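You operate a simulated robot arm through the tools that you are given. There is no shell and no other tool.

You are at the controls of a simulated robot arm. One attempt, no reset.

TASK
Wind 2 turns on the tiny cream bobbin and put it in the bobbin tray.
Fine: on the small winder; wire switch on to wind, off before the bobbin comes out. Set down upright: what you pick out.

Only the result counts: the job must be done as asked and must still hold three seconds after the hand-in. Knocking over, shifting, dropping, spilling or breaking anything else fails it.

THE ROBOT
A 5-joint arm with a two-finger parallel gripper, fixed in place. Base frame: the origin is at the foot of the arm, x ahead of it, y to its left, z up; the work surface is at about z = 0.012. Readings come in m, degrees, newtons and seconds.
With the tool pointing down near the work surface it reaches from about 0.26 to 0.68 m from the base axis. Its first joint turns from -66.0 to 66.0 degrees. The tool tilts only in the upright plane through the base axis and itself; it spins freely about its own axis. Payload 2.9 kg.
The tool frame sits at the grasp point between the pads (the TCP): z along the fingers, y along the line on which they close. The tips reach 0.03 m beyond it. Largest opening 0.11 m; finger width 0.02, thickness 0.01; the body of the gripper, 0.048 by 0.112 m, starts 0.055 m behind the TCP.
Orientation is told as [roll, pitch, yaw] about the base's x, y, z axes, in that order, counted from this pose: with the fingers straight down and closing along the base's y, the tool's x points along the base's -x, its y along +y and its z along -z.

THE INTERFACE
- The arm moves only by the tool jog_arm. Its argument "increments" is a list of rows, each an object (a shift or turn left out is 0, a gripper value left out holds the last) with "offset": the shift along the base's x, y, z in units of 25 mm (1.0 is 25 mm), a list of three; "delta_rot": the turn, a rotation vector about the base's x, y, z in units of 8 degrees (1.0 is 8 degrees), a list of three; "hand": the gripper command, from -1 (fully open) to 1 (shut), values between in proportion. In form: [{"offset": [dx, dy, dz], "delta_rot": [wx, wy, wz], "hand": hand}, ...]. A call has 1 to 20 rows; each row shifts and turns the commanded pose from where the row before left it. A call with a number of a shift or a turn outside -1 to 1 is refused whole. A row lasts 0.2 s, in which the tool goes at most 0.05 m and 8.6 degrees; a call with a longer step from one row to the next is refused whole, and so is a gripper value outside its range. A pose out of reach is approached as far as the arm can. The call stops where the force on the tool passes 40 N (or 10 N more than at its start, if that is more) or the arm is blocked; 0.2 s more then pass. Each finger travels about 0.108 m/s and halts on what it meets, pressing with about 35 N; the grip force reading is that of the motor and also rises with nothing between the fingers. The clock runs only during rows and for 0.2 s after the last one: add rows that do not move to give the fingers time. It gives the time, the measured TCP pose, the force on the tool (base axes), the opening and the grip force at its end, in the units of the frame above (readings bear some noise), with the torque about the TCP (base axes, N m) and any sound that the robot's microphone picked up.
- Cameras (640 x 400 px; columns grow to the right, rows downward): "scene" is fixed at [0.0489, -0.4598, 0.6126]; the picture's right is [0.66, -0.75, 0.00], its down [-0.37, -0.33, -0.87] and it looks along [0.65, 0.58, -0.49] (base axes); focal length 328 px, centre (320, 200). "wrist" rides on the gripper at [0.073, 0.017, -0.103] in the tool frame; the picture's right is [-0.23, 0.97, 0.00], its down [-0.76, -0.18, -0.62] and it looks along [-0.61, -0.14, 0.78] (tool axes); focal length 222 px, centre (320, 200). There is no depth. A picture from a camera that has moved, and an enlarged one, comes with that camera's place and axes in the base frame and with its lens.
- capture(camera): a new picture of that camera. No time passes.
- inspect(camera, box): a new picture of the part [left, top, right, bottom] of that camera's present view, enlarged. No time passes.
- hand_in(): hands the job in; it is judged then, once.

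Nothing tells you positions but the pictures and the camera data. Unless the task says otherwise, let go and move clear before handing in.

The tools are called after "Emit:" as a command line: name --argument value ..., lists and objects as JSON in quotes. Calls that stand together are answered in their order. jog_arm: Moves the arm, as the interface text tells. Its arguments: {"type":"object","properties":{"increments":{"type":"array"}},"required":["increments"]} The other tools are called the same way: capture (camera) takes a picture; inspect (camera, box) takes an enlarged picture of a part of a camera's view; hand_in () hands the job in.

At the start:

```text
time_s: 0.0
eef_pos: [0.4443, -0.1152, 0.3821]
orientation: [-0.1, 0.1, -0.1]
contact_force: [-0.5, 0.2, -0.4]
torque: [-0.01, 0.0, -0.02]
width: 0.1101
finger_force: 0.0
```

scene: 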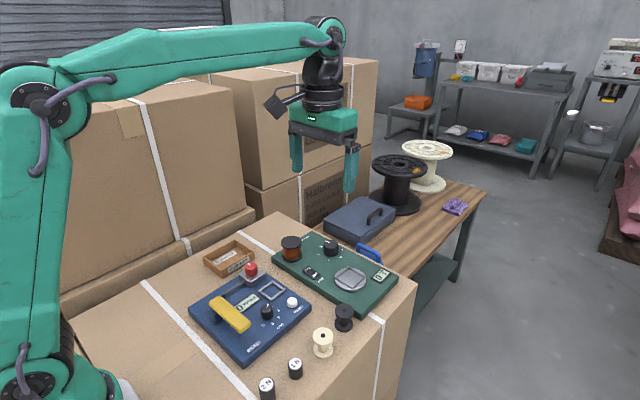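
wrist: 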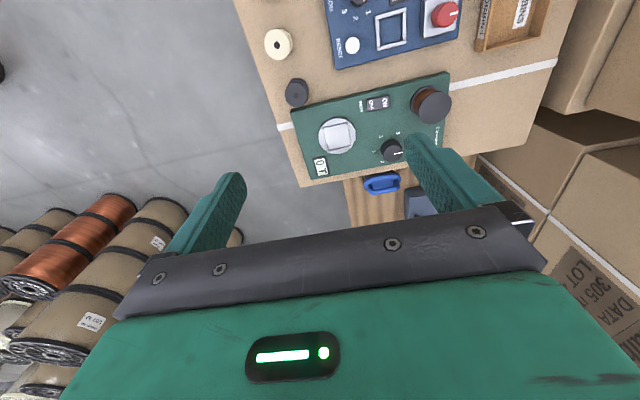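

I see a green panel and a blue panel with controls on a carton, with bobbins at the near edge. I'll take enlarged views before moving anything.

Emit:
inspect --camera "scene" --box '[180, 220, 320, 360]'

Emit:
inspect --camera "scene" --box '[260, 220, 400, 320]'

Emit:
inspect --camera "scene" --box '[240, 300, 380, 400]'

Emit:
inspect --camera "wrist" --box '[230, 0, 550, 200]'

```text
2.86 times, centred on (250, 290) of scene
camera zoom: at [0.0489, -0.4598, 0.6126], right [0.66, -0.75, 0.0], down [-0.37, -0.33, -0.87], along [0.65, 0.58, -0.49], focal length 937 px, centre (520, -57)
```

zoom: 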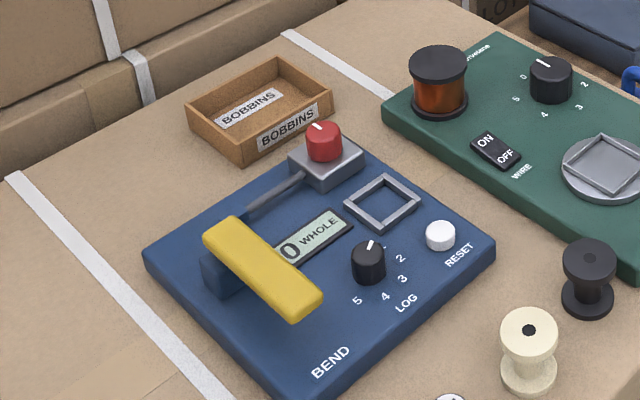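

```text
4.00 times, centred on (330, 270) of scene
camera zoom: at [0.0489, -0.4598, 0.6126], right [0.66, -0.75, 0.0], down [-0.37, -0.33, -0.87], along [0.65, 0.58, -0.49], focal length 1312 px, centre (280, -80)
```

zoom: 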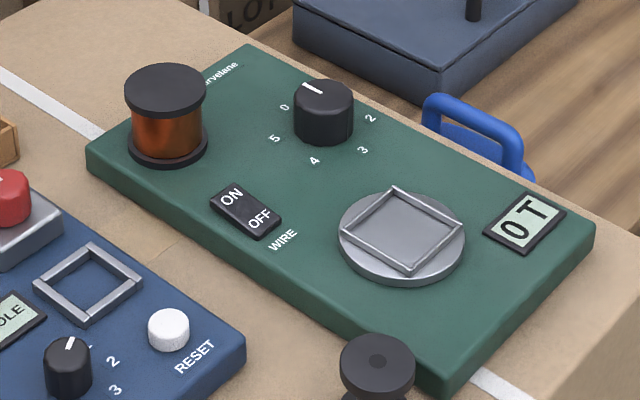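

```text
4.00 times, centred on (310, 350) of scene
camera zoom: at [0.0489, -0.4598, 0.6126], right [0.66, -0.75, 0.0], down [-0.37, -0.33, -0.87], along [0.65, 0.58, -0.49], focal length 1312 px, centre (360, -400)
```

zoom: 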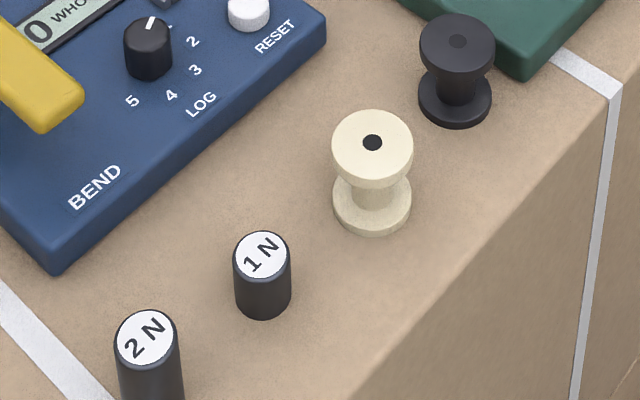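

```text
2.00 times, centred on (390, 100) of wrist
camera zoom: at [0.3716, -0.0953, 0.4853], right [0.23, 0.97, 0.0], down [0.76, -0.18, 0.62], along [0.61, -0.14, -0.78], focal length 444 px, centre (180, 400)
```

zoom: 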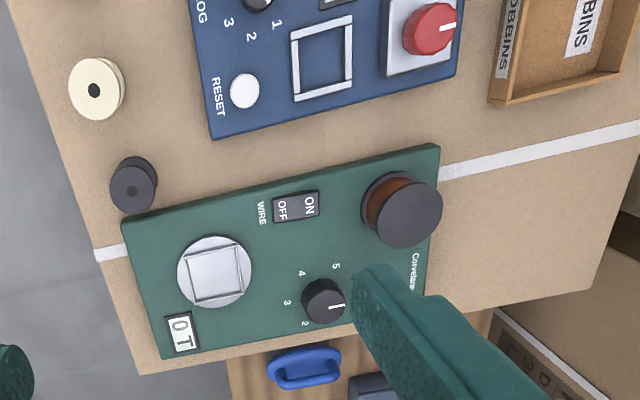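

The green panel is the winder: supply spool, 0–5 dial, WIRE ON/OFF switch, turntable with a square cradle, and a display reading "0 T". The cream bobbin is at about (0.38, -0.17). The BOBBINS tray is at about (0.42, 0.20). I'll move above the bobbin with a part-open gripper and look closer.

Emit:
jog_arm --increments '[{"offset": [-0.316, -0.28, -0.9], "hand": -0.3}, {"offset": [-0.316, -0.28, -0.9]}, {"offset": [-0.316, -0.28, -0.9]}, {"offset": [-0.316, -0.28, -0.9]}, {"offset": [-0.316, -0.28, -0.9]}, {"offset": [-0.316, -0.28, -0.9]}, {"offset": [-0.316, -0.28, -0.9]}, {"offset": [-0.316, -0.28, -0.5]}, {"offset": [0, 0, 0]}]'

Emit:
capture --camera "wrist"

Emit:
capture --camera "scene"

```text
time_s: 2.0
eef_pos: [0.3789, -0.1703, 0.2113]
orientation: [0.0, 0.0, -0.1]
contact_force: [0.1, 0.9, 0.3]
torque: [-0.03, 0.02, -0.02]
width: 0.0716
finger_force: 0.0
```

```text
taken
camera wrist: at [0.3069, -0.1506, 0.3147], right [0.23, 0.97, 0.0], down [0.76, -0.18, 0.62], along [0.61, -0.14, -0.78], focal length 222 px, centre (320, 200)
```

wrist: 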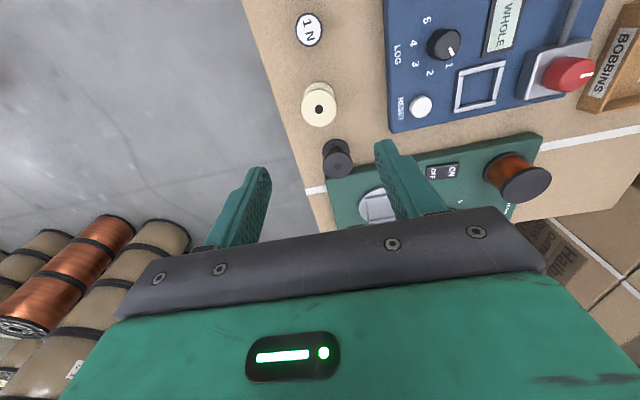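

```text
taken
```

scene: 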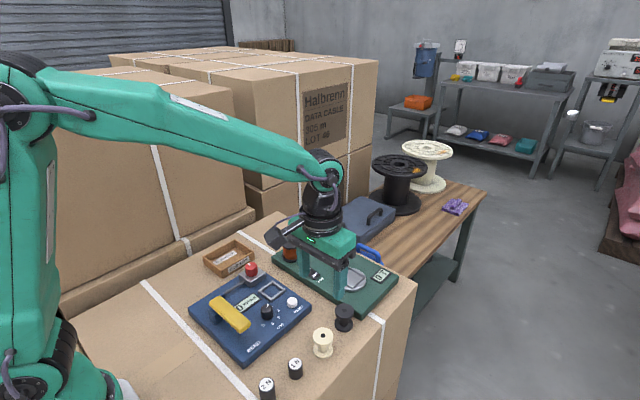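

The bobbin sits nearly under the tool. I'll zoom in to measure its flanges and place it exactly.

Emit:
inspect --camera "wrist" --box '[280, 60, 376, 120]'

Emit:
inspect --camera "scene" --box '[290, 310, 354, 370]'

Emit:
inspect --camera "wrist" --box '[310, 120, 566, 280]'

```text
6.67 times, centred on (328, 90) of wrist
camera zoom: at [0.3069, -0.1506, 0.3147], right [0.23, 0.97, 0.0], down [0.76, -0.18, 0.62], along [0.61, -0.14, -0.78], focal length 1481 px, centre (267, 933)
```

zoom: 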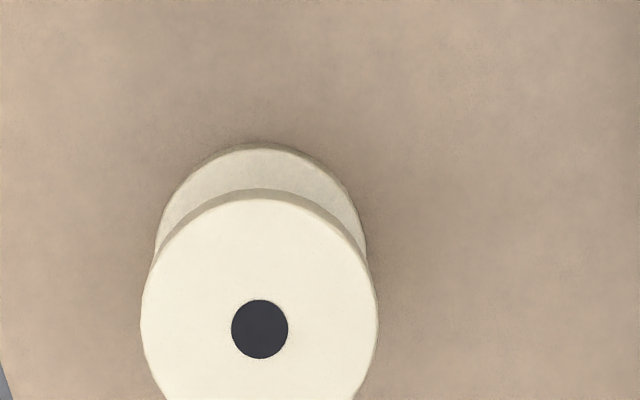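

```text
6.67 times, centred on (322, 340) of scene
camera zoom: at [0.0489, -0.4598, 0.6126], right [0.66, -0.75, 0.0], down [-0.37, -0.33, -0.87], along [0.65, 0.58, -0.49], focal length 2186 px, centre (307, -733)
```

zoom: 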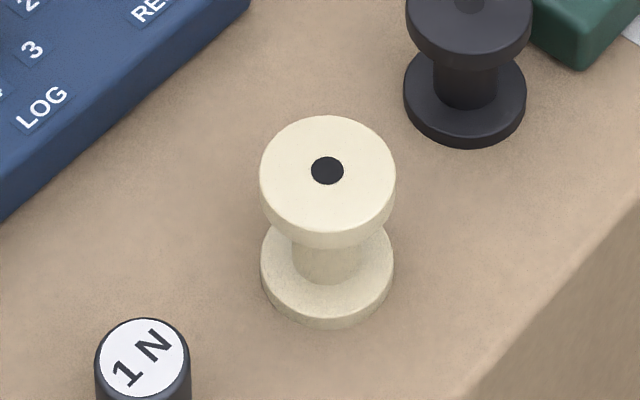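

```text
2.50 times, centred on (438, 200) of wrist
camera zoom: at [0.3069, -0.1506, 0.3147], right [0.23, 0.97, 0.0], down [0.76, -0.18, 0.62], along [0.61, -0.14, -0.78], focal length 555 px, centre (25, 200)
```

zoom: 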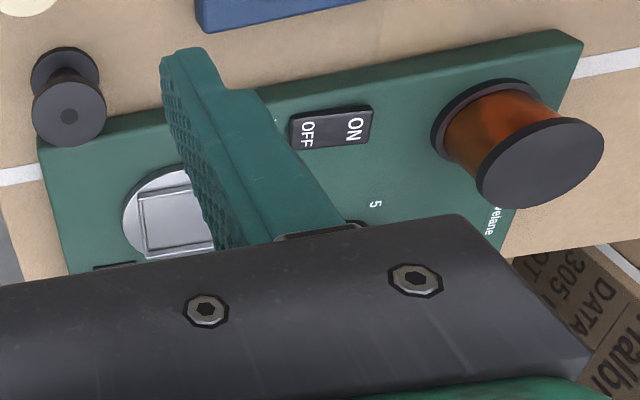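

The bobbin is about 41 mm across and 45 mm tall, standing at (0.381, -0.170). Before picking it up, I'll look at the winder's cradle, switch and dial from above.

Emit:
jog_arm --increments '[{"offset": [0.8, 0.44, 0.12], "hand": -1}, {"offset": [0.8, 0.44, 0.12]}, {"offset": [0.8, 0.44, 0.12]}, {"offset": [0.8, 0.44, 0.12]}, {"offset": [0.8, 0.44, 0.12]}, {"offset": [0.8, 0.44, 0.12]}, {"offset": [0.8, 0.44, 0.12]}, {"offset": [0.8, 0.44, 0.12]}, {"offset": [0.8, 0.44, 0.12]}, {"offset": [0.8, 0.44, 0.12]}, {"offset": [0, 0, 0]}]'

Emit:
capture --camera "wrist"

Emit:
inspect --camera "wrist" --box '[220, 60, 380, 160]'

Emit:
inspect --camera "wrist" --box '[320, 40, 480, 140]'

```text
time_s: 4.4
eef_pos: [0.5819, -0.0598, 0.241]
orientation: [0.1, 0.0, -0.1]
contact_force: [-0.1, 0.3, -0.2]
torque: [0.0, 0.05, 0.01]
width: 0.1099
finger_force: 0.1
```

```text
taken
camera wrist: at [0.509, -0.0405, 0.3446], right [0.23, 0.97, 0.0], down [0.76, -0.18, 0.62], along [0.61, -0.14, -0.78], focal length 222 px, centre (320, 200)
```

wrist: 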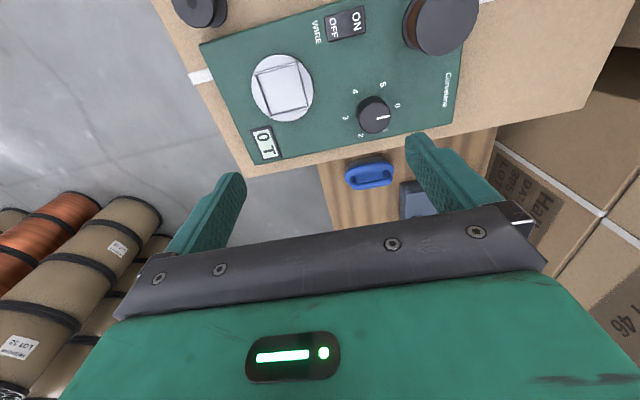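

```text
4.00 times, centred on (300, 110) of wrist
camera zoom: at [0.509, -0.0405, 0.3446], right [0.23, 0.97, 0.0], down [0.76, -0.18, 0.62], along [0.61, -0.14, -0.78], focal length 888 px, centre (400, 560)
```

zoom: 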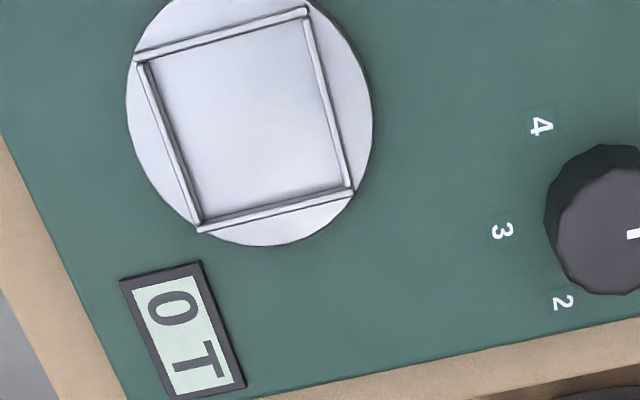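

```text
4.00 times, centred on (400, 90) of wrist
camera zoom: at [0.509, -0.0405, 0.3446], right [0.23, 0.97, 0.0], down [0.76, -0.18, 0.62], along [0.61, -0.14, -0.78], focal length 888 px, centre (0, 640)
```

zoom: 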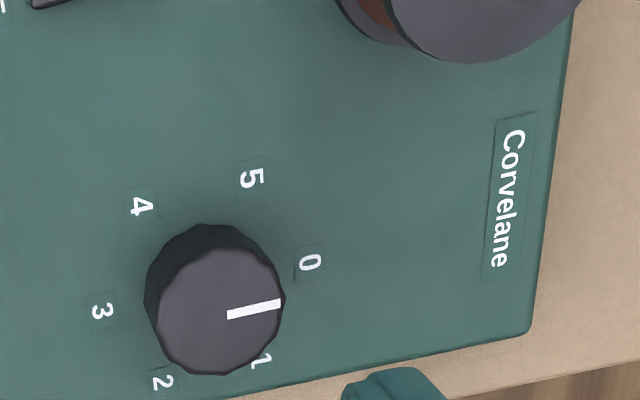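

The square cradle is centred at about (0.565, -0.102), lined up with x and y, and about 48 mm wide inside. The dial points to 0 and its numbers run clockwise in 60° steps. Next I'll go down toward the cream bobbin.

Emit:
jog_arm --increments '[{"offset": [-0.804, -0.44, -0.3], "hand": -0.3}, {"offset": [-0.804, -0.44, -0.4]}, {"offset": [-0.804, -0.44, -0.484]}, {"offset": [-0.804, -0.44, -0.484]}, {"offset": [-0.804, -0.44, -0.484]}, {"offset": [-0.804, -0.44, -0.484]}, {"offset": [-0.804, -0.44, -0.484]}, {"offset": [-0.804, -0.44, -0.484]}, {"offset": [-0.804, -0.44, -0.484]}, {"offset": [-0.804, -0.44, -0.484]}, {"offset": [0, 0, 0]}]'

Emit:
capture --camera "wrist"

Emit:
capture --camera "scene"

```text
time_s: 6.8
eef_pos: [0.378, -0.1694, 0.1274]
orientation: [0.1, -0.2, -0.1]
contact_force: [0.6, -0.9, 0.2]
torque: [0.0, 0.02, -0.01]
width: 0.0715
finger_force: 0.0
```

```text
taken
camera wrist: at [0.3056, -0.15, 0.2307], right [0.23, 0.97, 0.0], down [0.76, -0.18, 0.62], along [0.61, -0.14, -0.78], focal length 222 px, centre (320, 200)
```

wrist: 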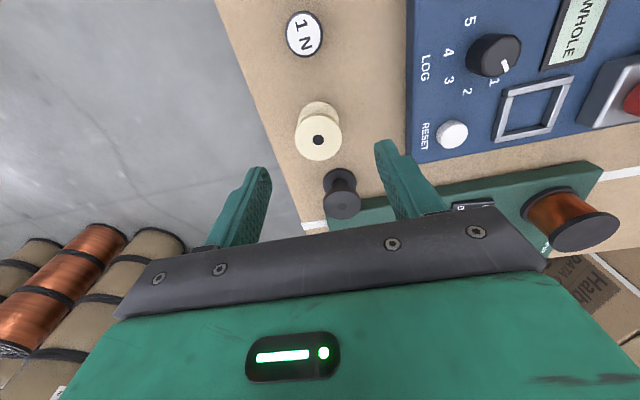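

```text
taken
```

scene: 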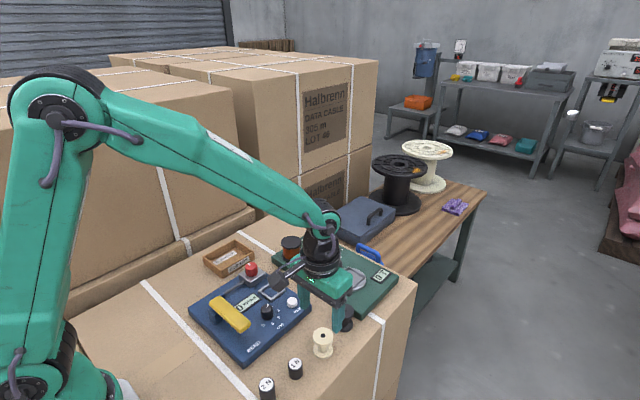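

Emit:
inspect --camera "wrist" --box '[240, 80, 400, 180]'

Emit:
inspect --camera "scene" --box '[280, 270, 376, 370]'

```text
4.00 times, centred on (320, 130) of wrist
camera zoom: at [0.3056, -0.15, 0.2307], right [0.23, 0.97, 0.0], down [0.76, -0.18, 0.62], along [0.61, -0.14, -0.78], focal length 888 px, centre (320, 480)
```

zoom: 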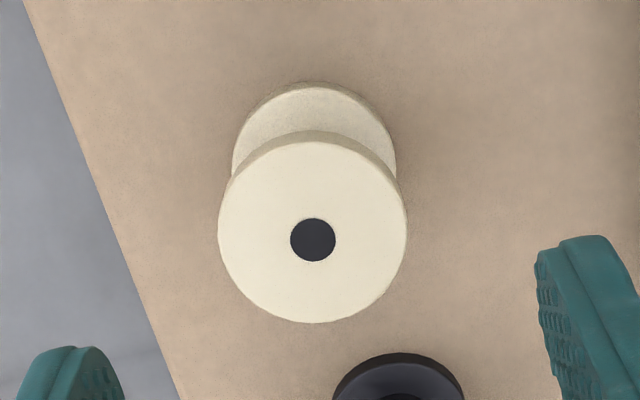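

```text
4.00 times, centred on (328, 320) of scene
camera zoom: at [0.0489, -0.4598, 0.6126], right [0.66, -0.75, 0.0], down [-0.37, -0.33, -0.87], along [0.65, 0.58, -0.49], focal length 1312 px, centre (288, -280)
```

zoom: 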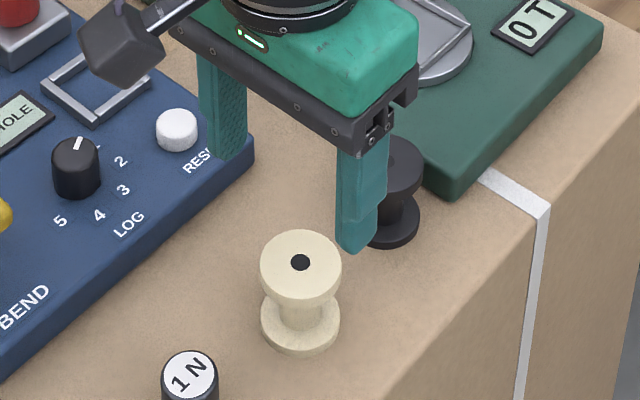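

The tool is centred over the bobbin to within about 1 mm. I'll go straight down beside the top flange and check before closing.

Emit:
jog_arm --increments '[{"offset": [0.02, -0.02, -0.65]}, {"offset": [0, 0, -0.65]}, {"offset": [0, 0, -0.65]}, {"offset": [0, 0, -0.65]}, {"offset": [0, 0, 0]}]'

Emit:
capture --camera "wrist"

Emit:
inspect --camera "scene" --box '[280, 290, 376, 370]'

```text
time_s: 8.0
eef_pos: [0.3801, -0.1712, 0.0646]
orientation: [0.0, 0.1, -0.1]
contact_force: [0.8, -0.2, 0.3]
torque: [-0.01, -0.02, -0.02]
width: 0.0715
finger_force: 0.1
```

```text
taken
camera wrist: at [0.308, -0.1516, 0.1661], right [0.23, 0.97, 0.0], down [0.76, -0.18, 0.62], along [0.61, -0.14, -0.78], focal length 222 px, centre (320, 200)
```

wrist: 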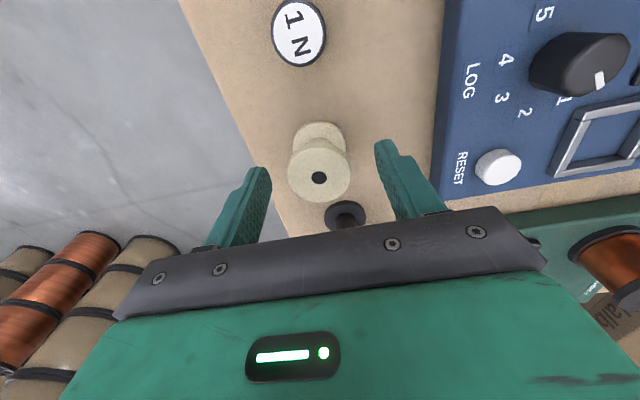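

```text
5.00 times, centred on (328, 330) of scene
camera zoom: at [0.0489, -0.4598, 0.6126], right [0.66, -0.75, 0.0], down [-0.37, -0.33, -0.87], along [0.65, 0.58, -0.49], focal length 1640 px, centre (280, -450)
```

zoom: 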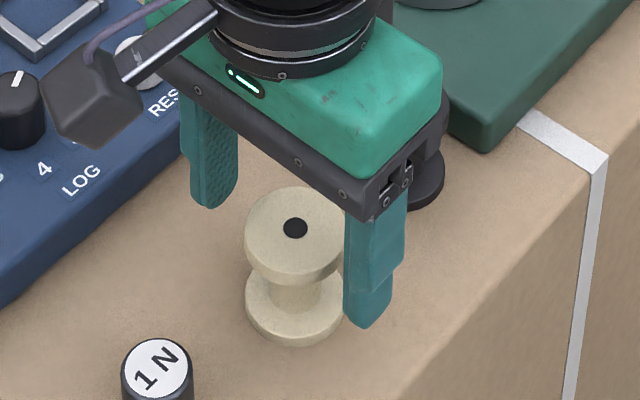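

Emit:
jog_arm --increments '[{"offset": [-0.08, 0, -0.1]}, {"offset": [0, 0, 0]}, {"offset": [0, 0, 0], "hand": 0.6}, {"offset": [0, 0, 0], "hand": 1}, {"offset": [0, 0, 0]}, {"offset": [0, 0, 0]}]'

Emit:
capture --camera "wrist"

Emit:
inspect --camera "scene" --box '[280, 290, 376, 370]'

```text
time_s: 9.4
eef_pos: [0.3773, -0.1715, 0.0611]
orientation: [0.1, -0.1, 0.0]
contact_force: [0.1, 0.3, -0.9]
torque: [0.0, -0.02, 0.02]
width: 0.0405
finger_force: 35.0
```

```text
taken
camera wrist: at [0.3051, -0.1516, 0.1639], right [0.23, 0.97, 0.0], down [0.76, -0.18, 0.62], along [0.61, -0.14, -0.78], focal length 222 px, centre (320, 200)
```

wrist: 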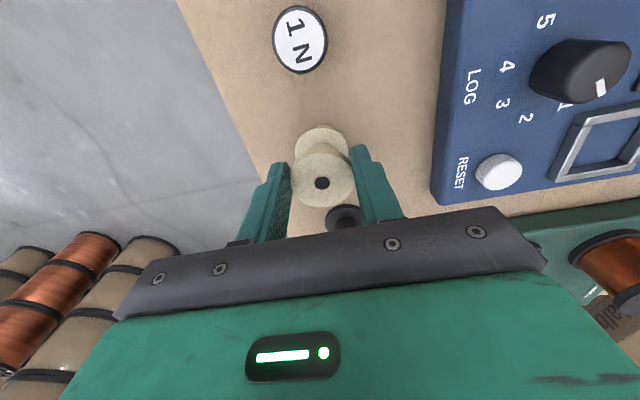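

```text
5.00 times, centred on (328, 330) of scene
camera zoom: at [0.0489, -0.4598, 0.6126], right [0.66, -0.75, 0.0], down [-0.37, -0.33, -0.87], along [0.65, 0.58, -0.49], focal length 1640 px, centre (280, -450)
```

zoom: 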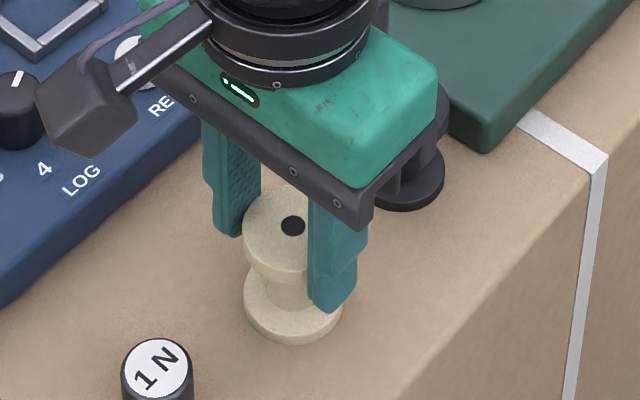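

The bobbin is held at 40.5 mm. I'll lift it straight up and carry it over the cradle.

Emit:
jog_arm --increments '[{"offset": [0, 0, 0.5]}, {"offset": [0, 0, 1]}, {"offset": [0, 0, 1]}, {"offset": [0, 0, 1]}, {"offset": [0, 0, 0.5]}, {"offset": [0.6, 0.2, 0]}, {"offset": [0.9, 0.33, 0]}, {"offset": [0.94, 0.335, 0]}, {"offset": [0.94, 0.335, 0]}, {"offset": [0.94, 0.335, 0]}, {"offset": [0.94, 0.335, 0]}, {"offset": [0.94, 0.335, 0]}, {"offset": [0.9, 0.33, 0]}, {"offset": [0.42, 0.15, 0]}, {"offset": [0, 0, -0.5]}, {"offset": [0, 0, 0]}]'

Emit:
capture --camera "wrist"

Emit:
capture --camera "scene"

```text
time_s: 12.8
eef_pos: [0.5685, -0.1055, 0.1483]
orientation: [0.0, 0.0, -0.1]
contact_force: [-0.5, -0.8, -0.8]
torque: [0.0, 0.05, 0.02]
width: 0.0403
finger_force: 34.6
```

```text
taken
camera wrist: at [0.4953, -0.0862, 0.2517], right [0.23, 0.97, 0.0], down [0.76, -0.18, 0.62], along [0.61, -0.14, -0.78], focal length 222 px, centre (320, 200)
```

wrist: 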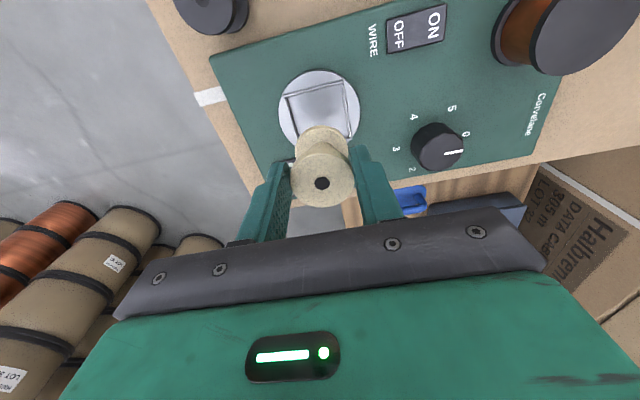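

```text
taken
```

scene: 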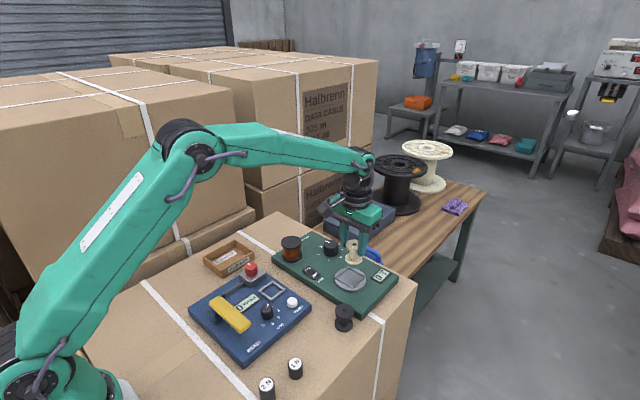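

Emit:
inspect --camera "wrist" --box '[256, 60, 384, 140]'

Emit:
inspect --camera "scene" --box '[310, 230, 406, 300]'

Emit:
inspect --camera "wrist" --box '[360, 0, 488, 80]'

```text
5.00 times, centred on (320, 100) of wrist
camera zoom: at [0.4953, -0.0862, 0.2517], right [0.23, 0.97, 0.0], down [0.76, -0.18, 0.62], along [0.61, -0.14, -0.78], focal length 1111 px, centre (320, 700)
```

zoom: 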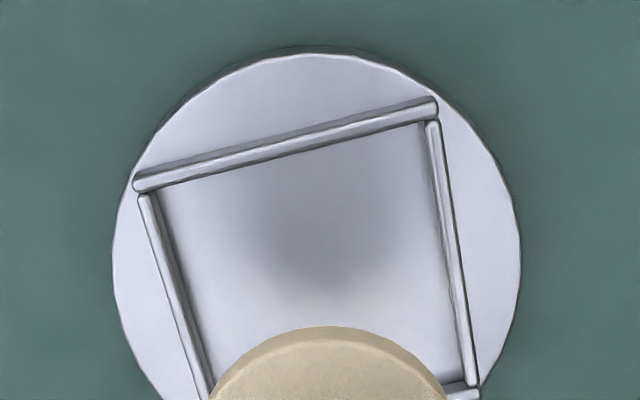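

```text
5.71 times, centred on (358, 265) of scene
camera zoom: at [0.0489, -0.4598, 0.6126], right [0.66, -0.75, 0.0], down [-0.37, -0.33, -0.87], along [0.65, 0.58, -0.49], focal length 1874 px, centre (103, -171)
```

zoom: 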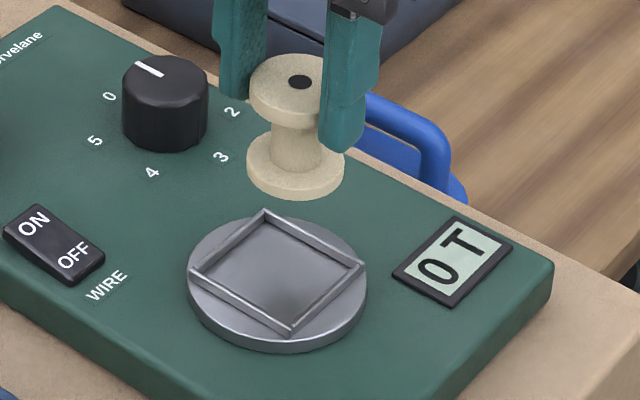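

```text
5.00 times, centred on (424, 40) of wrist
camera zoom: at [0.4953, -0.0862, 0.2517], right [0.23, 0.97, 0.0], down [0.76, -0.18, 0.62], along [0.61, -0.14, -0.78], focal length 1111 px, centre (-200, 1000)
```

zoom: 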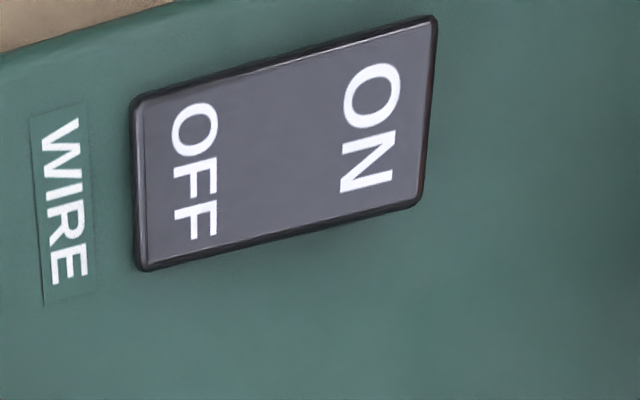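

The bobbin hangs just off the cradle's centre; the scene view suggests it is a few mm too far toward -y. I'll nudge it, lower it partway and compare again at closer range.

Emit:
jog_arm --increments '[{"offset": [-0.08, 0.12, 0]}, {"offset": [0, 0, -0.6]}, {"offset": [0, 0, -0.6]}, {"offset": [0, 0, -0.3]}, {"offset": [0, 0, 0]}]'

Emit:
inspect --camera "wrist" --box '[240, 100, 400, 200]'

Emit:
inspect --camera "scene" --box '[310, 230, 406, 300]'

```text
time_s: 14.0
eef_pos: [0.5649, -0.0999, 0.1092]
orientation: [0.0, 0.0, -0.1]
contact_force: [1.1, -0.4, -0.6]
torque: [-0.01, -0.01, 0.03]
width: 0.0404
finger_force: 34.9
```

```text
4.00 times, centred on (320, 150) of wrist
camera zoom: at [0.4924, -0.0812, 0.2132], right [0.23, 0.97, 0.0], down [0.76, -0.18, 0.62], along [0.61, -0.14, -0.78], focal length 888 px, centre (320, 400)
```

zoom: 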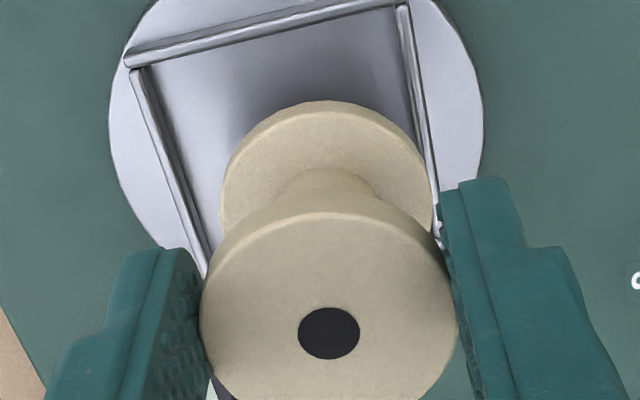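

```text
5.71 times, centred on (358, 265) of scene
camera zoom: at [0.0489, -0.4598, 0.6126], right [0.66, -0.75, 0.0], down [-0.37, -0.33, -0.87], along [0.65, 0.58, -0.49], focal length 1874 px, centre (103, -171)
```

zoom: 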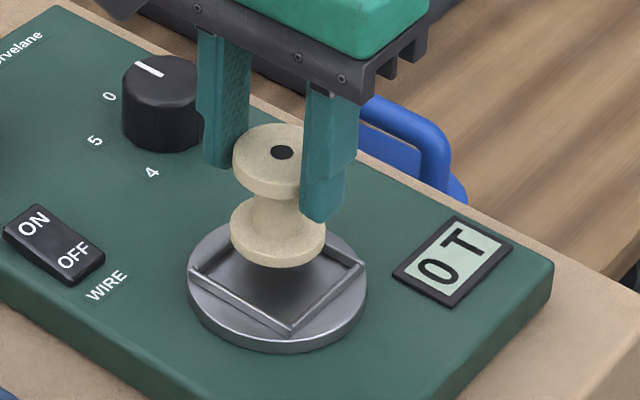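

Emit:
inspect --camera "scene" --box '[334, 250, 382, 294]'

Emit:
inspect --camera "wrist" --box '[256, 90, 384, 170]'

```text
9.09 times, centred on (358, 272) of scene
camera zoom: at [0.0489, -0.4598, 0.6126], right [0.66, -0.75, 0.0], down [-0.37, -0.33, -0.87], along [0.65, 0.58, -0.49], focal length 2982 px, centre (-26, -454)
```

zoom: 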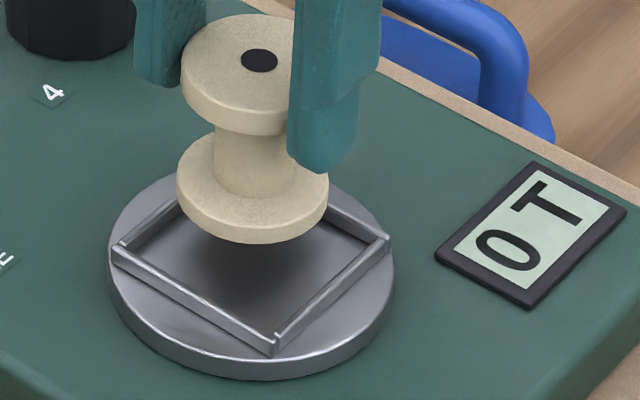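

```text
5.00 times, centred on (320, 130) of wrist
camera zoom: at [0.4924, -0.0812, 0.2132], right [0.23, 0.97, 0.0], down [0.76, -0.18, 0.62], along [0.61, -0.14, -0.78], focal length 1111 px, centre (320, 550)
```

zoom: 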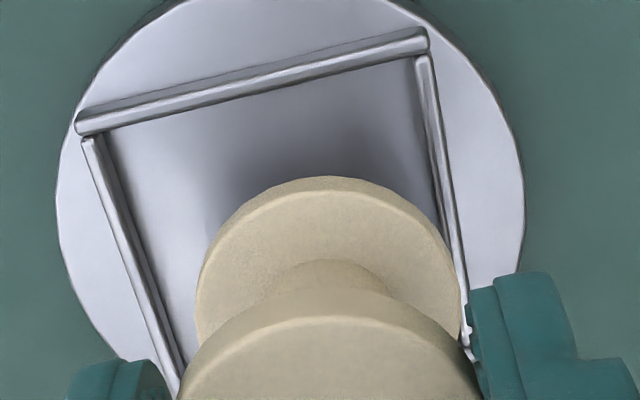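

Comparing several views, the bobbin is held about 5 mm ahead of the tool's centre and is still about 5 mm too far in +x and +y over the cradle. I'll correct that at this height and recheck.

Emit:
jog_arm --increments '[{"offset": [-0.19, -0.18, 0]}, {"offset": [0, 0, 0]}, {"offset": [0, 0, 0]}]'

Emit:
inspect --camera "wrist" --box '[256, 90, 384, 170]'

Emit:
inspect --camera "scene" --box '[334, 250, 382, 294]'

```text
time_s: 14.8
eef_pos: [0.5589, -0.1053, 0.1103]
orientation: [0.0, 0.1, -0.2]
contact_force: [-0.9, -0.7, -1.0]
torque: [0.02, 0.04, 0.02]
width: 0.0405
finger_force: 35.1
```

```text
5.00 times, centred on (320, 130) of wrist
camera zoom: at [0.4874, -0.0853, 0.2133], right [0.23, 0.97, 0.0], down [0.76, -0.18, 0.62], along [0.61, -0.14, -0.78], focal length 1111 px, centre (320, 550)
```

zoom: 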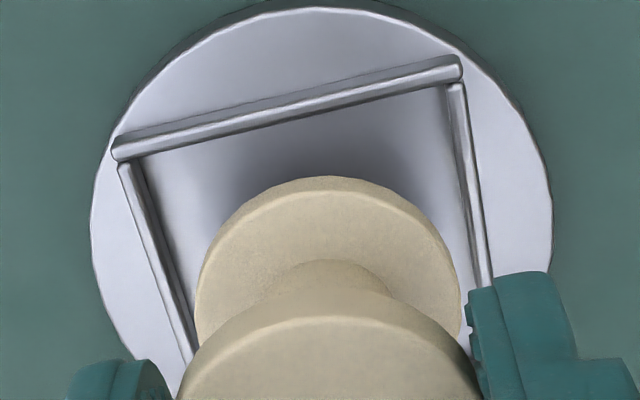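

```text
9.09 times, centred on (358, 272) of scene
camera zoom: at [0.0489, -0.4598, 0.6126], right [0.66, -0.75, 0.0], down [-0.37, -0.33, -0.87], along [0.65, 0.58, -0.49], focal length 2982 px, centre (-26, -454)
```

zoom: 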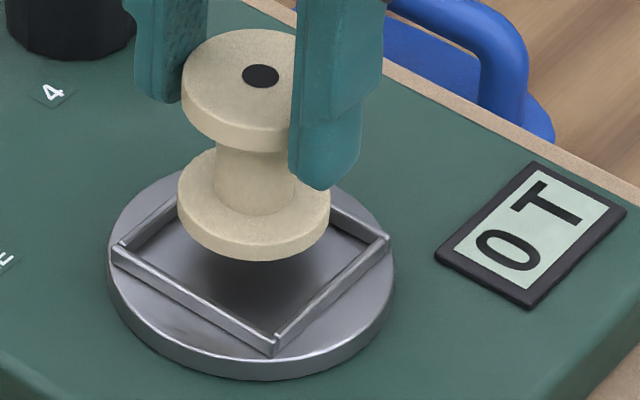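

Now it looks centred sideways in both views. I'll lower it about 7 mm and check again.

Emit:
jog_arm --increments '[{"offset": [0, 0, -0.14]}, {"offset": [0, 0, -0.14]}, {"offset": [0, 0, 0]}]'

Emit:
inspect --camera "wrist" --box '[256, 90, 384, 170]'

Emit:
inspect --camera "scene" --box '[334, 250, 382, 294]'

```text
time_s: 15.6
eef_pos: [0.5594, -0.1055, 0.1028]
orientation: [0.0, -0.1, -0.2]
contact_force: [-0.5, 0.0, 0.4]
torque: [0.02, 0.02, 0.0]
width: 0.0404
finger_force: 35.8
```

```text
5.00 times, centred on (320, 130) of wrist
camera zoom: at [0.4873, -0.0866, 0.2066], right [0.23, 0.97, 0.0], down [0.76, -0.18, 0.62], along [0.61, -0.14, -0.78], focal length 1111 px, centre (320, 550)
```

zoom: 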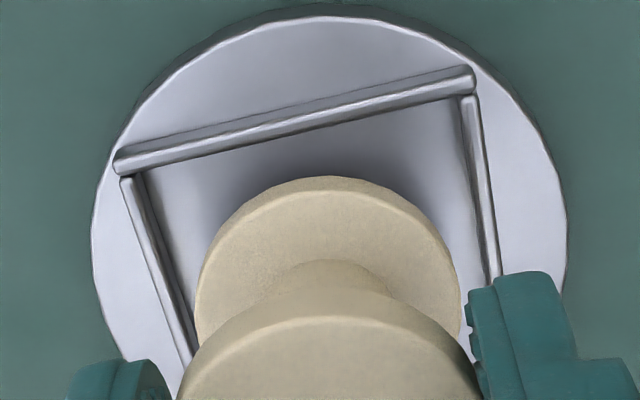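

```text
9.09 times, centred on (358, 272) of scene
camera zoom: at [0.0489, -0.4598, 0.6126], right [0.66, -0.75, 0.0], down [-0.37, -0.33, -0.87], along [0.65, 0.58, -0.49], focal length 2982 px, centre (-26, -454)
```

zoom: 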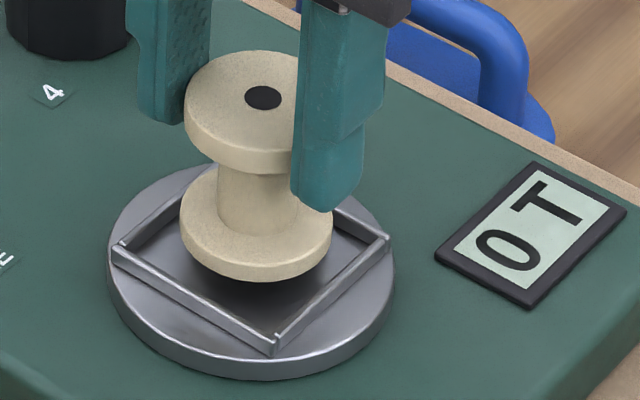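

It's still centred and a few mm above the plate. I'll go on down in small steps, watching the force.

Emit:
jog_arm --increments '[{"offset": [-0.04, 0, -0.12]}, {"offset": [0, 0, 0]}]'

Emit:
inspect --camera "wrist" --box '[256, 90, 384, 170]'

Emit:
inspect --camera "scene" --box '[334, 250, 382, 294]'

```text
time_s: 16.2
eef_pos: [0.5585, -0.1053, 0.1007]
orientation: [0.0, 0.0, -0.1]
contact_force: [1.0, 0.1, -1.2]
torque: [-0.02, -0.01, -0.01]
width: 0.0403
finger_force: 35.4
```

```text
5.00 times, centred on (320, 130) of wrist
camera zoom: at [0.4863, -0.0864, 0.2035], right [0.23, 0.97, 0.0], down [0.76, -0.18, 0.62], along [0.61, -0.14, -0.78], focal length 1111 px, centre (320, 550)
```

zoom: 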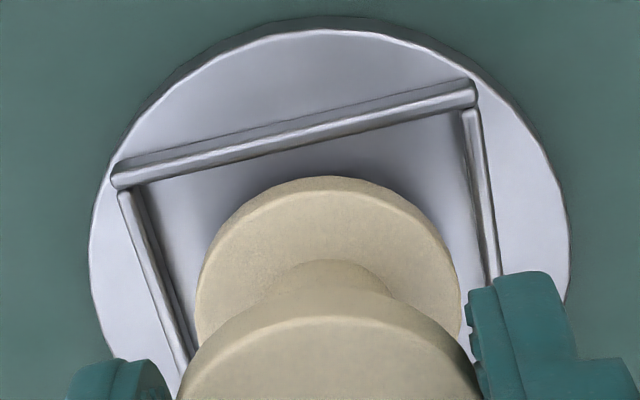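

```text
9.09 times, centred on (358, 272) of scene
camera zoom: at [0.0489, -0.4598, 0.6126], right [0.66, -0.75, 0.0], down [-0.37, -0.33, -0.87], along [0.65, 0.58, -0.49], focal length 2982 px, centre (-26, -454)
```

zoom: 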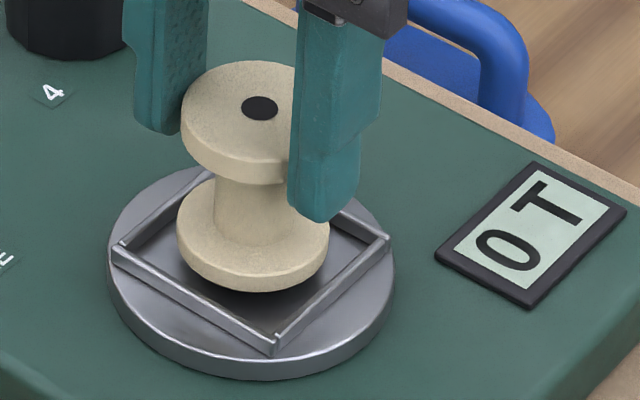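

Emit:
jog_arm --increments '[{"offset": [0, 0, -0.08]}, {"offset": [0, 0, 0]}]'

Emit:
jog_arm --increments '[{"offset": [0, 0, -0.06]}, {"offset": [0, 0, 0]}]'

Emit:
inspect --camera "scene" --box '[334, 250, 382, 294]'

```text
time_s: 16.8
eef_pos: [0.5584, -0.1051, 0.098]
orientation: [-0.1, 0.1, -0.1]
contact_force: [-0.4, -0.1, -1.0]
torque: [0.0, -0.02, -0.02]
width: 0.0403
finger_force: 35.6
```

```text
time_s: 17.4
eef_pos: [0.5595, -0.1065, 0.0971]
orientation: [-0.1, 0.0, -0.1]
contact_force: [0.8, 0.5, -0.2]
torque: [-0.06, -0.01, -0.03]
width: 0.0402
finger_force: 35.2
```

```text
9.09 times, centred on (358, 272) of scene
camera zoom: at [0.0489, -0.4598, 0.6126], right [0.66, -0.75, 0.0], down [-0.37, -0.33, -0.87], along [0.65, 0.58, -0.49], focal length 2982 px, centre (-26, -454)
```

zoom: 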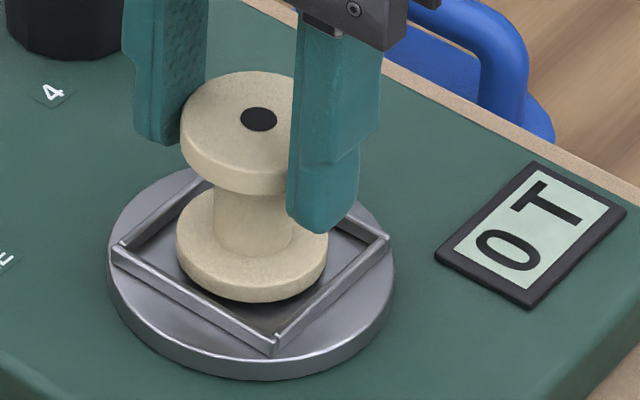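

No contact yet, and the bobbin still looks centred. Two more small steps down.

Emit:
jog_arm --increments '[{"offset": [0, 0, -0.06]}, {"offset": [0, 0, 0]}]'

Emit:
jog_arm --increments '[{"offset": [0, 0, -0.06]}, {"offset": [0, 0, 0]}]'

Emit:
inspect --camera "scene" --box '[334, 250, 382, 294]'

Emit:
inspect --camera "wrist" --box '[256, 90, 384, 170]'

```text
time_s: 18.0
eef_pos: [0.5588, -0.1063, 0.0946]
orientation: [-0.1, 0.0, -0.1]
contact_force: [0.7, 0.2, -0.1]
torque: [0.03, -0.01, 0.02]
width: 0.0404
finger_force: 34.8
```

```text
time_s: 18.6
eef_pos: [0.5578, -0.1052, 0.0946]
orientation: [-0.1, 0.0, -0.1]
contact_force: [-0.5, 0.1, -0.8]
torque: [-0.03, -0.01, 0.01]
width: 0.0404
finger_force: 34.8
```

```text
9.09 times, centred on (358, 272) of scene
camera zoom: at [0.0489, -0.4598, 0.6126], right [0.66, -0.75, 0.0], down [-0.37, -0.33, -0.87], along [0.65, 0.58, -0.49], focal length 2982 px, centre (-26, -454)
```

zoom: 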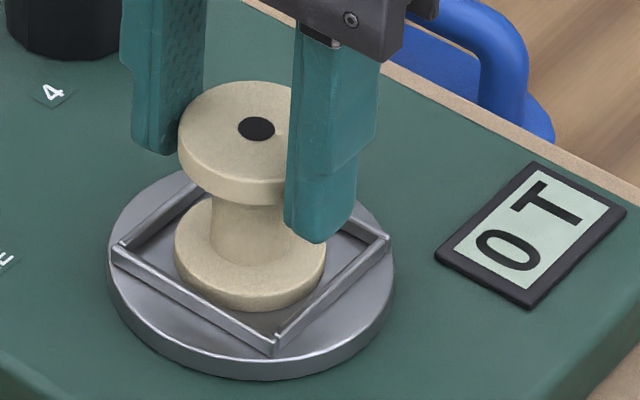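

```text
5.00 times, centred on (320, 130) of wrist
camera zoom: at [0.4856, -0.0862, 0.1967], right [0.23, 0.97, 0.0], down [0.76, -0.18, 0.62], along [0.61, -0.14, -0.78], focal length 1111 px, centre (320, 550)
```

zoom: 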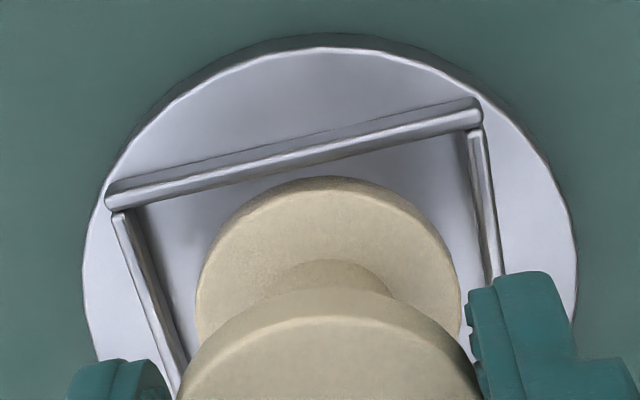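

Emit:
jog_arm --increments '[{"offset": [0, 0, -0.06]}, {"offset": [0, 0, 0]}]'

Emit:
inspect --camera "scene" --box '[334, 250, 382, 294]'

```text
time_s: 19.2
eef_pos: [0.5583, -0.1062, 0.0932]
orientation: [-0.1, -0.1, -0.1]
contact_force: [-3.3, 1.5, 12.4]
torque: [0.26, 0.27, 0.02]
width: 0.0402
finger_force: 34.9
```

```text
9.09 times, centred on (358, 272) of scene
camera zoom: at [0.0488, -0.4598, 0.6126], right [0.66, -0.75, 0.0], down [-0.37, -0.33, -0.87], along [0.65, 0.58, -0.49], focal length 2982 px, centre (-26, -454)
```

zoom: 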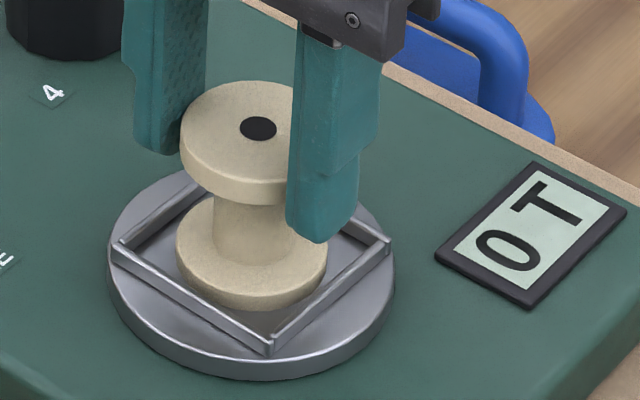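

Contact: 12 N upward, so the bobbin is on the cradle floor. I'll ease off slightly, open the fingers, and check that it stands square.

Emit:
jog_arm --increments '[{"offset": [0, 0, 0.03]}, {"offset": [0, 0, 0], "hand": 0.1}, {"offset": [0, 0, 0], "hand": -0.2}, {"offset": [0, 0, 0]}]'

Emit:
inspect --camera "scene" --box '[334, 250, 382, 294]'

Emit:
inspect --camera "wrist" --box '[240, 90, 400, 190]'

```text
time_s: 20.2
eef_pos: [0.5589, -0.1057, 0.0934]
orientation: [0.0, 0.1, -0.2]
contact_force: [-0.8, 0.2, -0.7]
torque: [-0.02, -0.04, 0.07]
width: 0.0658
finger_force: 0.0
```

```text
9.09 times, centred on (358, 272) of scene
camera zoom: at [0.0489, -0.4598, 0.6126], right [0.66, -0.75, 0.0], down [-0.37, -0.33, -0.87], along [0.65, 0.58, -0.49], focal length 2982 px, centre (-26, -454)
```

zoom: 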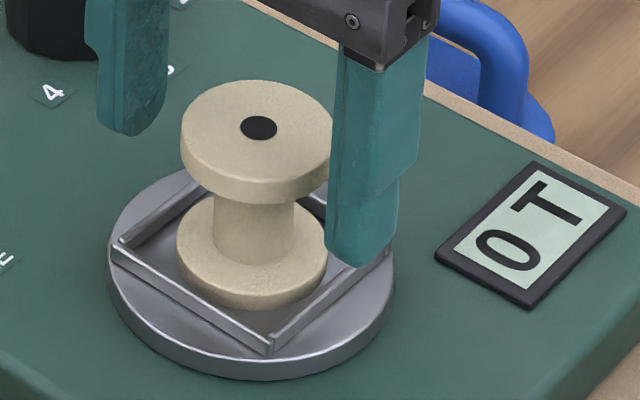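

```text
4.00 times, centred on (320, 140) of wrist
camera zoom: at [0.4863, -0.0862, 0.1958], right [0.23, 0.97, 0.0], down [0.76, -0.18, 0.62], along [0.61, -0.14, -0.78], focal length 888 px, centre (320, 440)
```

zoom: 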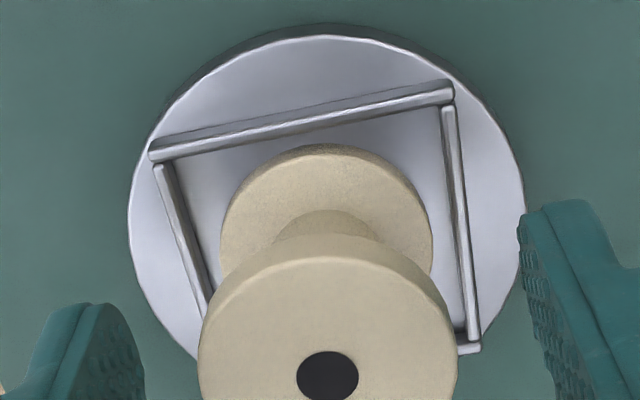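

The bobbin stands upright and centred in the cradle. I'll lift clear, close the fingers and go above the ON half of the WIRE switch, then look before pressing.

Emit:
jog_arm --increments '[{"offset": [0, 0, 0.5]}, {"offset": [0, 0, 1]}, {"offset": [0, 0, 1]}, {"offset": [0, 0, 0.7]}, {"offset": [-0.35, 0.83, 0], "hand": 1}, {"offset": [-0.35, 0.83, 0]}, {"offset": [-0.35, 0.83, 0]}, {"offset": [-0.35, 0.83, 0]}, {"offset": [-0.32, 0.83, 0]}, {"offset": [0, 0, 0]}]'

Emit:
capture --camera "wrist"

Emit:
capture --camera "scene"

```text
time_s: 22.4
eef_pos: [0.5155, 0.0012, 0.1725]
orientation: [0.0, 0.0, -0.1]
contact_force: [-0.1, 0.1, 0.3]
torque: [-0.02, 0.01, -0.03]
width: 0.0
finger_force: 35.2
```

```text
taken
camera wrist: at [0.4429, 0.0185, 0.2757], right [0.23, 0.97, 0.0], down [0.76, -0.18, 0.62], along [0.61, -0.14, -0.78], focal length 222 px, centre (320, 200)
```

wrist: 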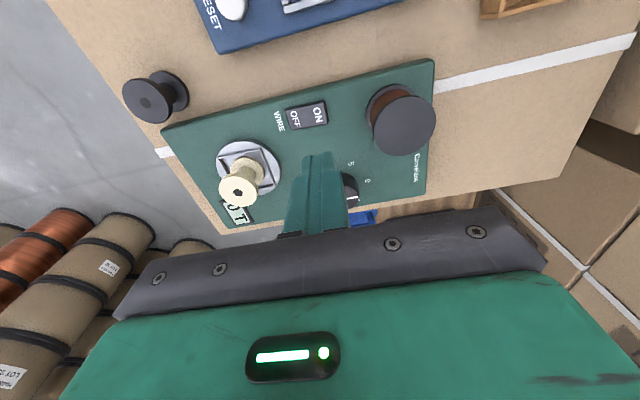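

```text
taken
```

scene: 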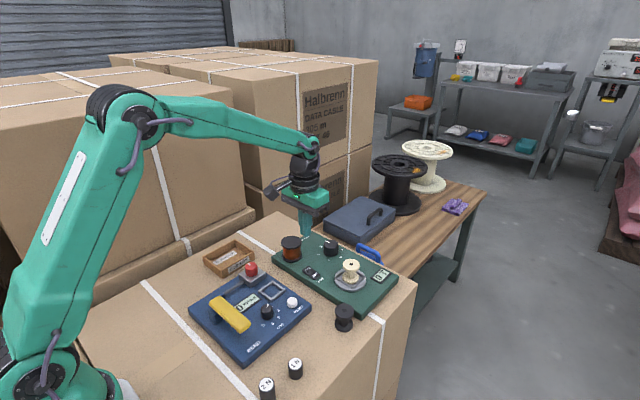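

Emit:
inspect --camera "wrist" --box '[270, 90, 350, 140]'

Emit:
inspect --camera "scene" --box '[280, 240, 400, 310]'

Emit:
inspect --camera "scene" --box '[296, 260, 328, 285]'

```text
8.00 times, centred on (310, 115) of wrist
camera zoom: at [0.4429, 0.0185, 0.2757], right [0.23, 0.97, 0.0], down [0.76, -0.18, 0.62], along [0.61, -0.14, -0.78], focal length 1777 px, centre (400, 880)
```

zoom: 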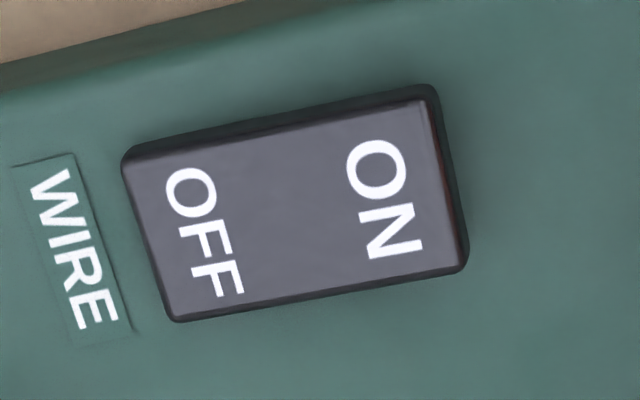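

```text
5.33 times, centred on (340, 275) of scene
camera zoom: at [0.0489, -0.4598, 0.6126], right [0.66, -0.75, 0.0], down [-0.37, -0.33, -0.87], along [0.65, 0.58, -0.49], focal length 1749 px, centre (213, -200)
```

zoom: 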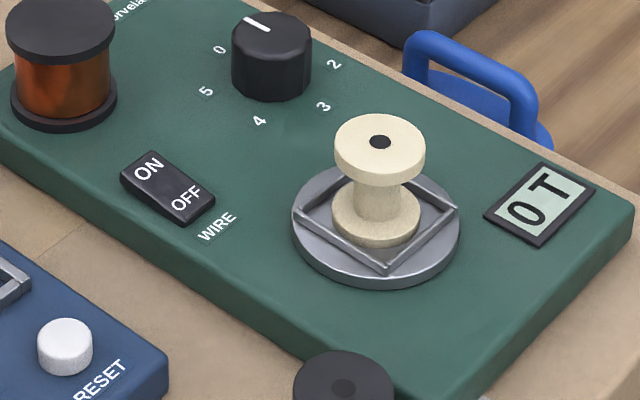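

```text
16.00 times, centred on (312, 272) of scene
camera zoom: at [0.0489, -0.4598, 0.6126], right [0.66, -0.75, 0.0], down [-0.37, -0.33, -0.87], along [0.65, 0.58, -0.49], focal length 5248 px, centre (448, -960)
```

zoom: 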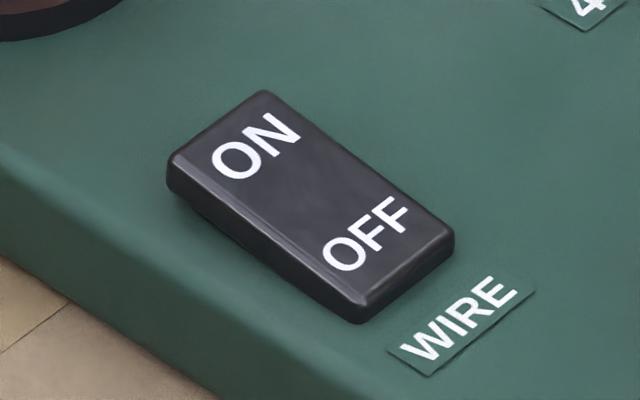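

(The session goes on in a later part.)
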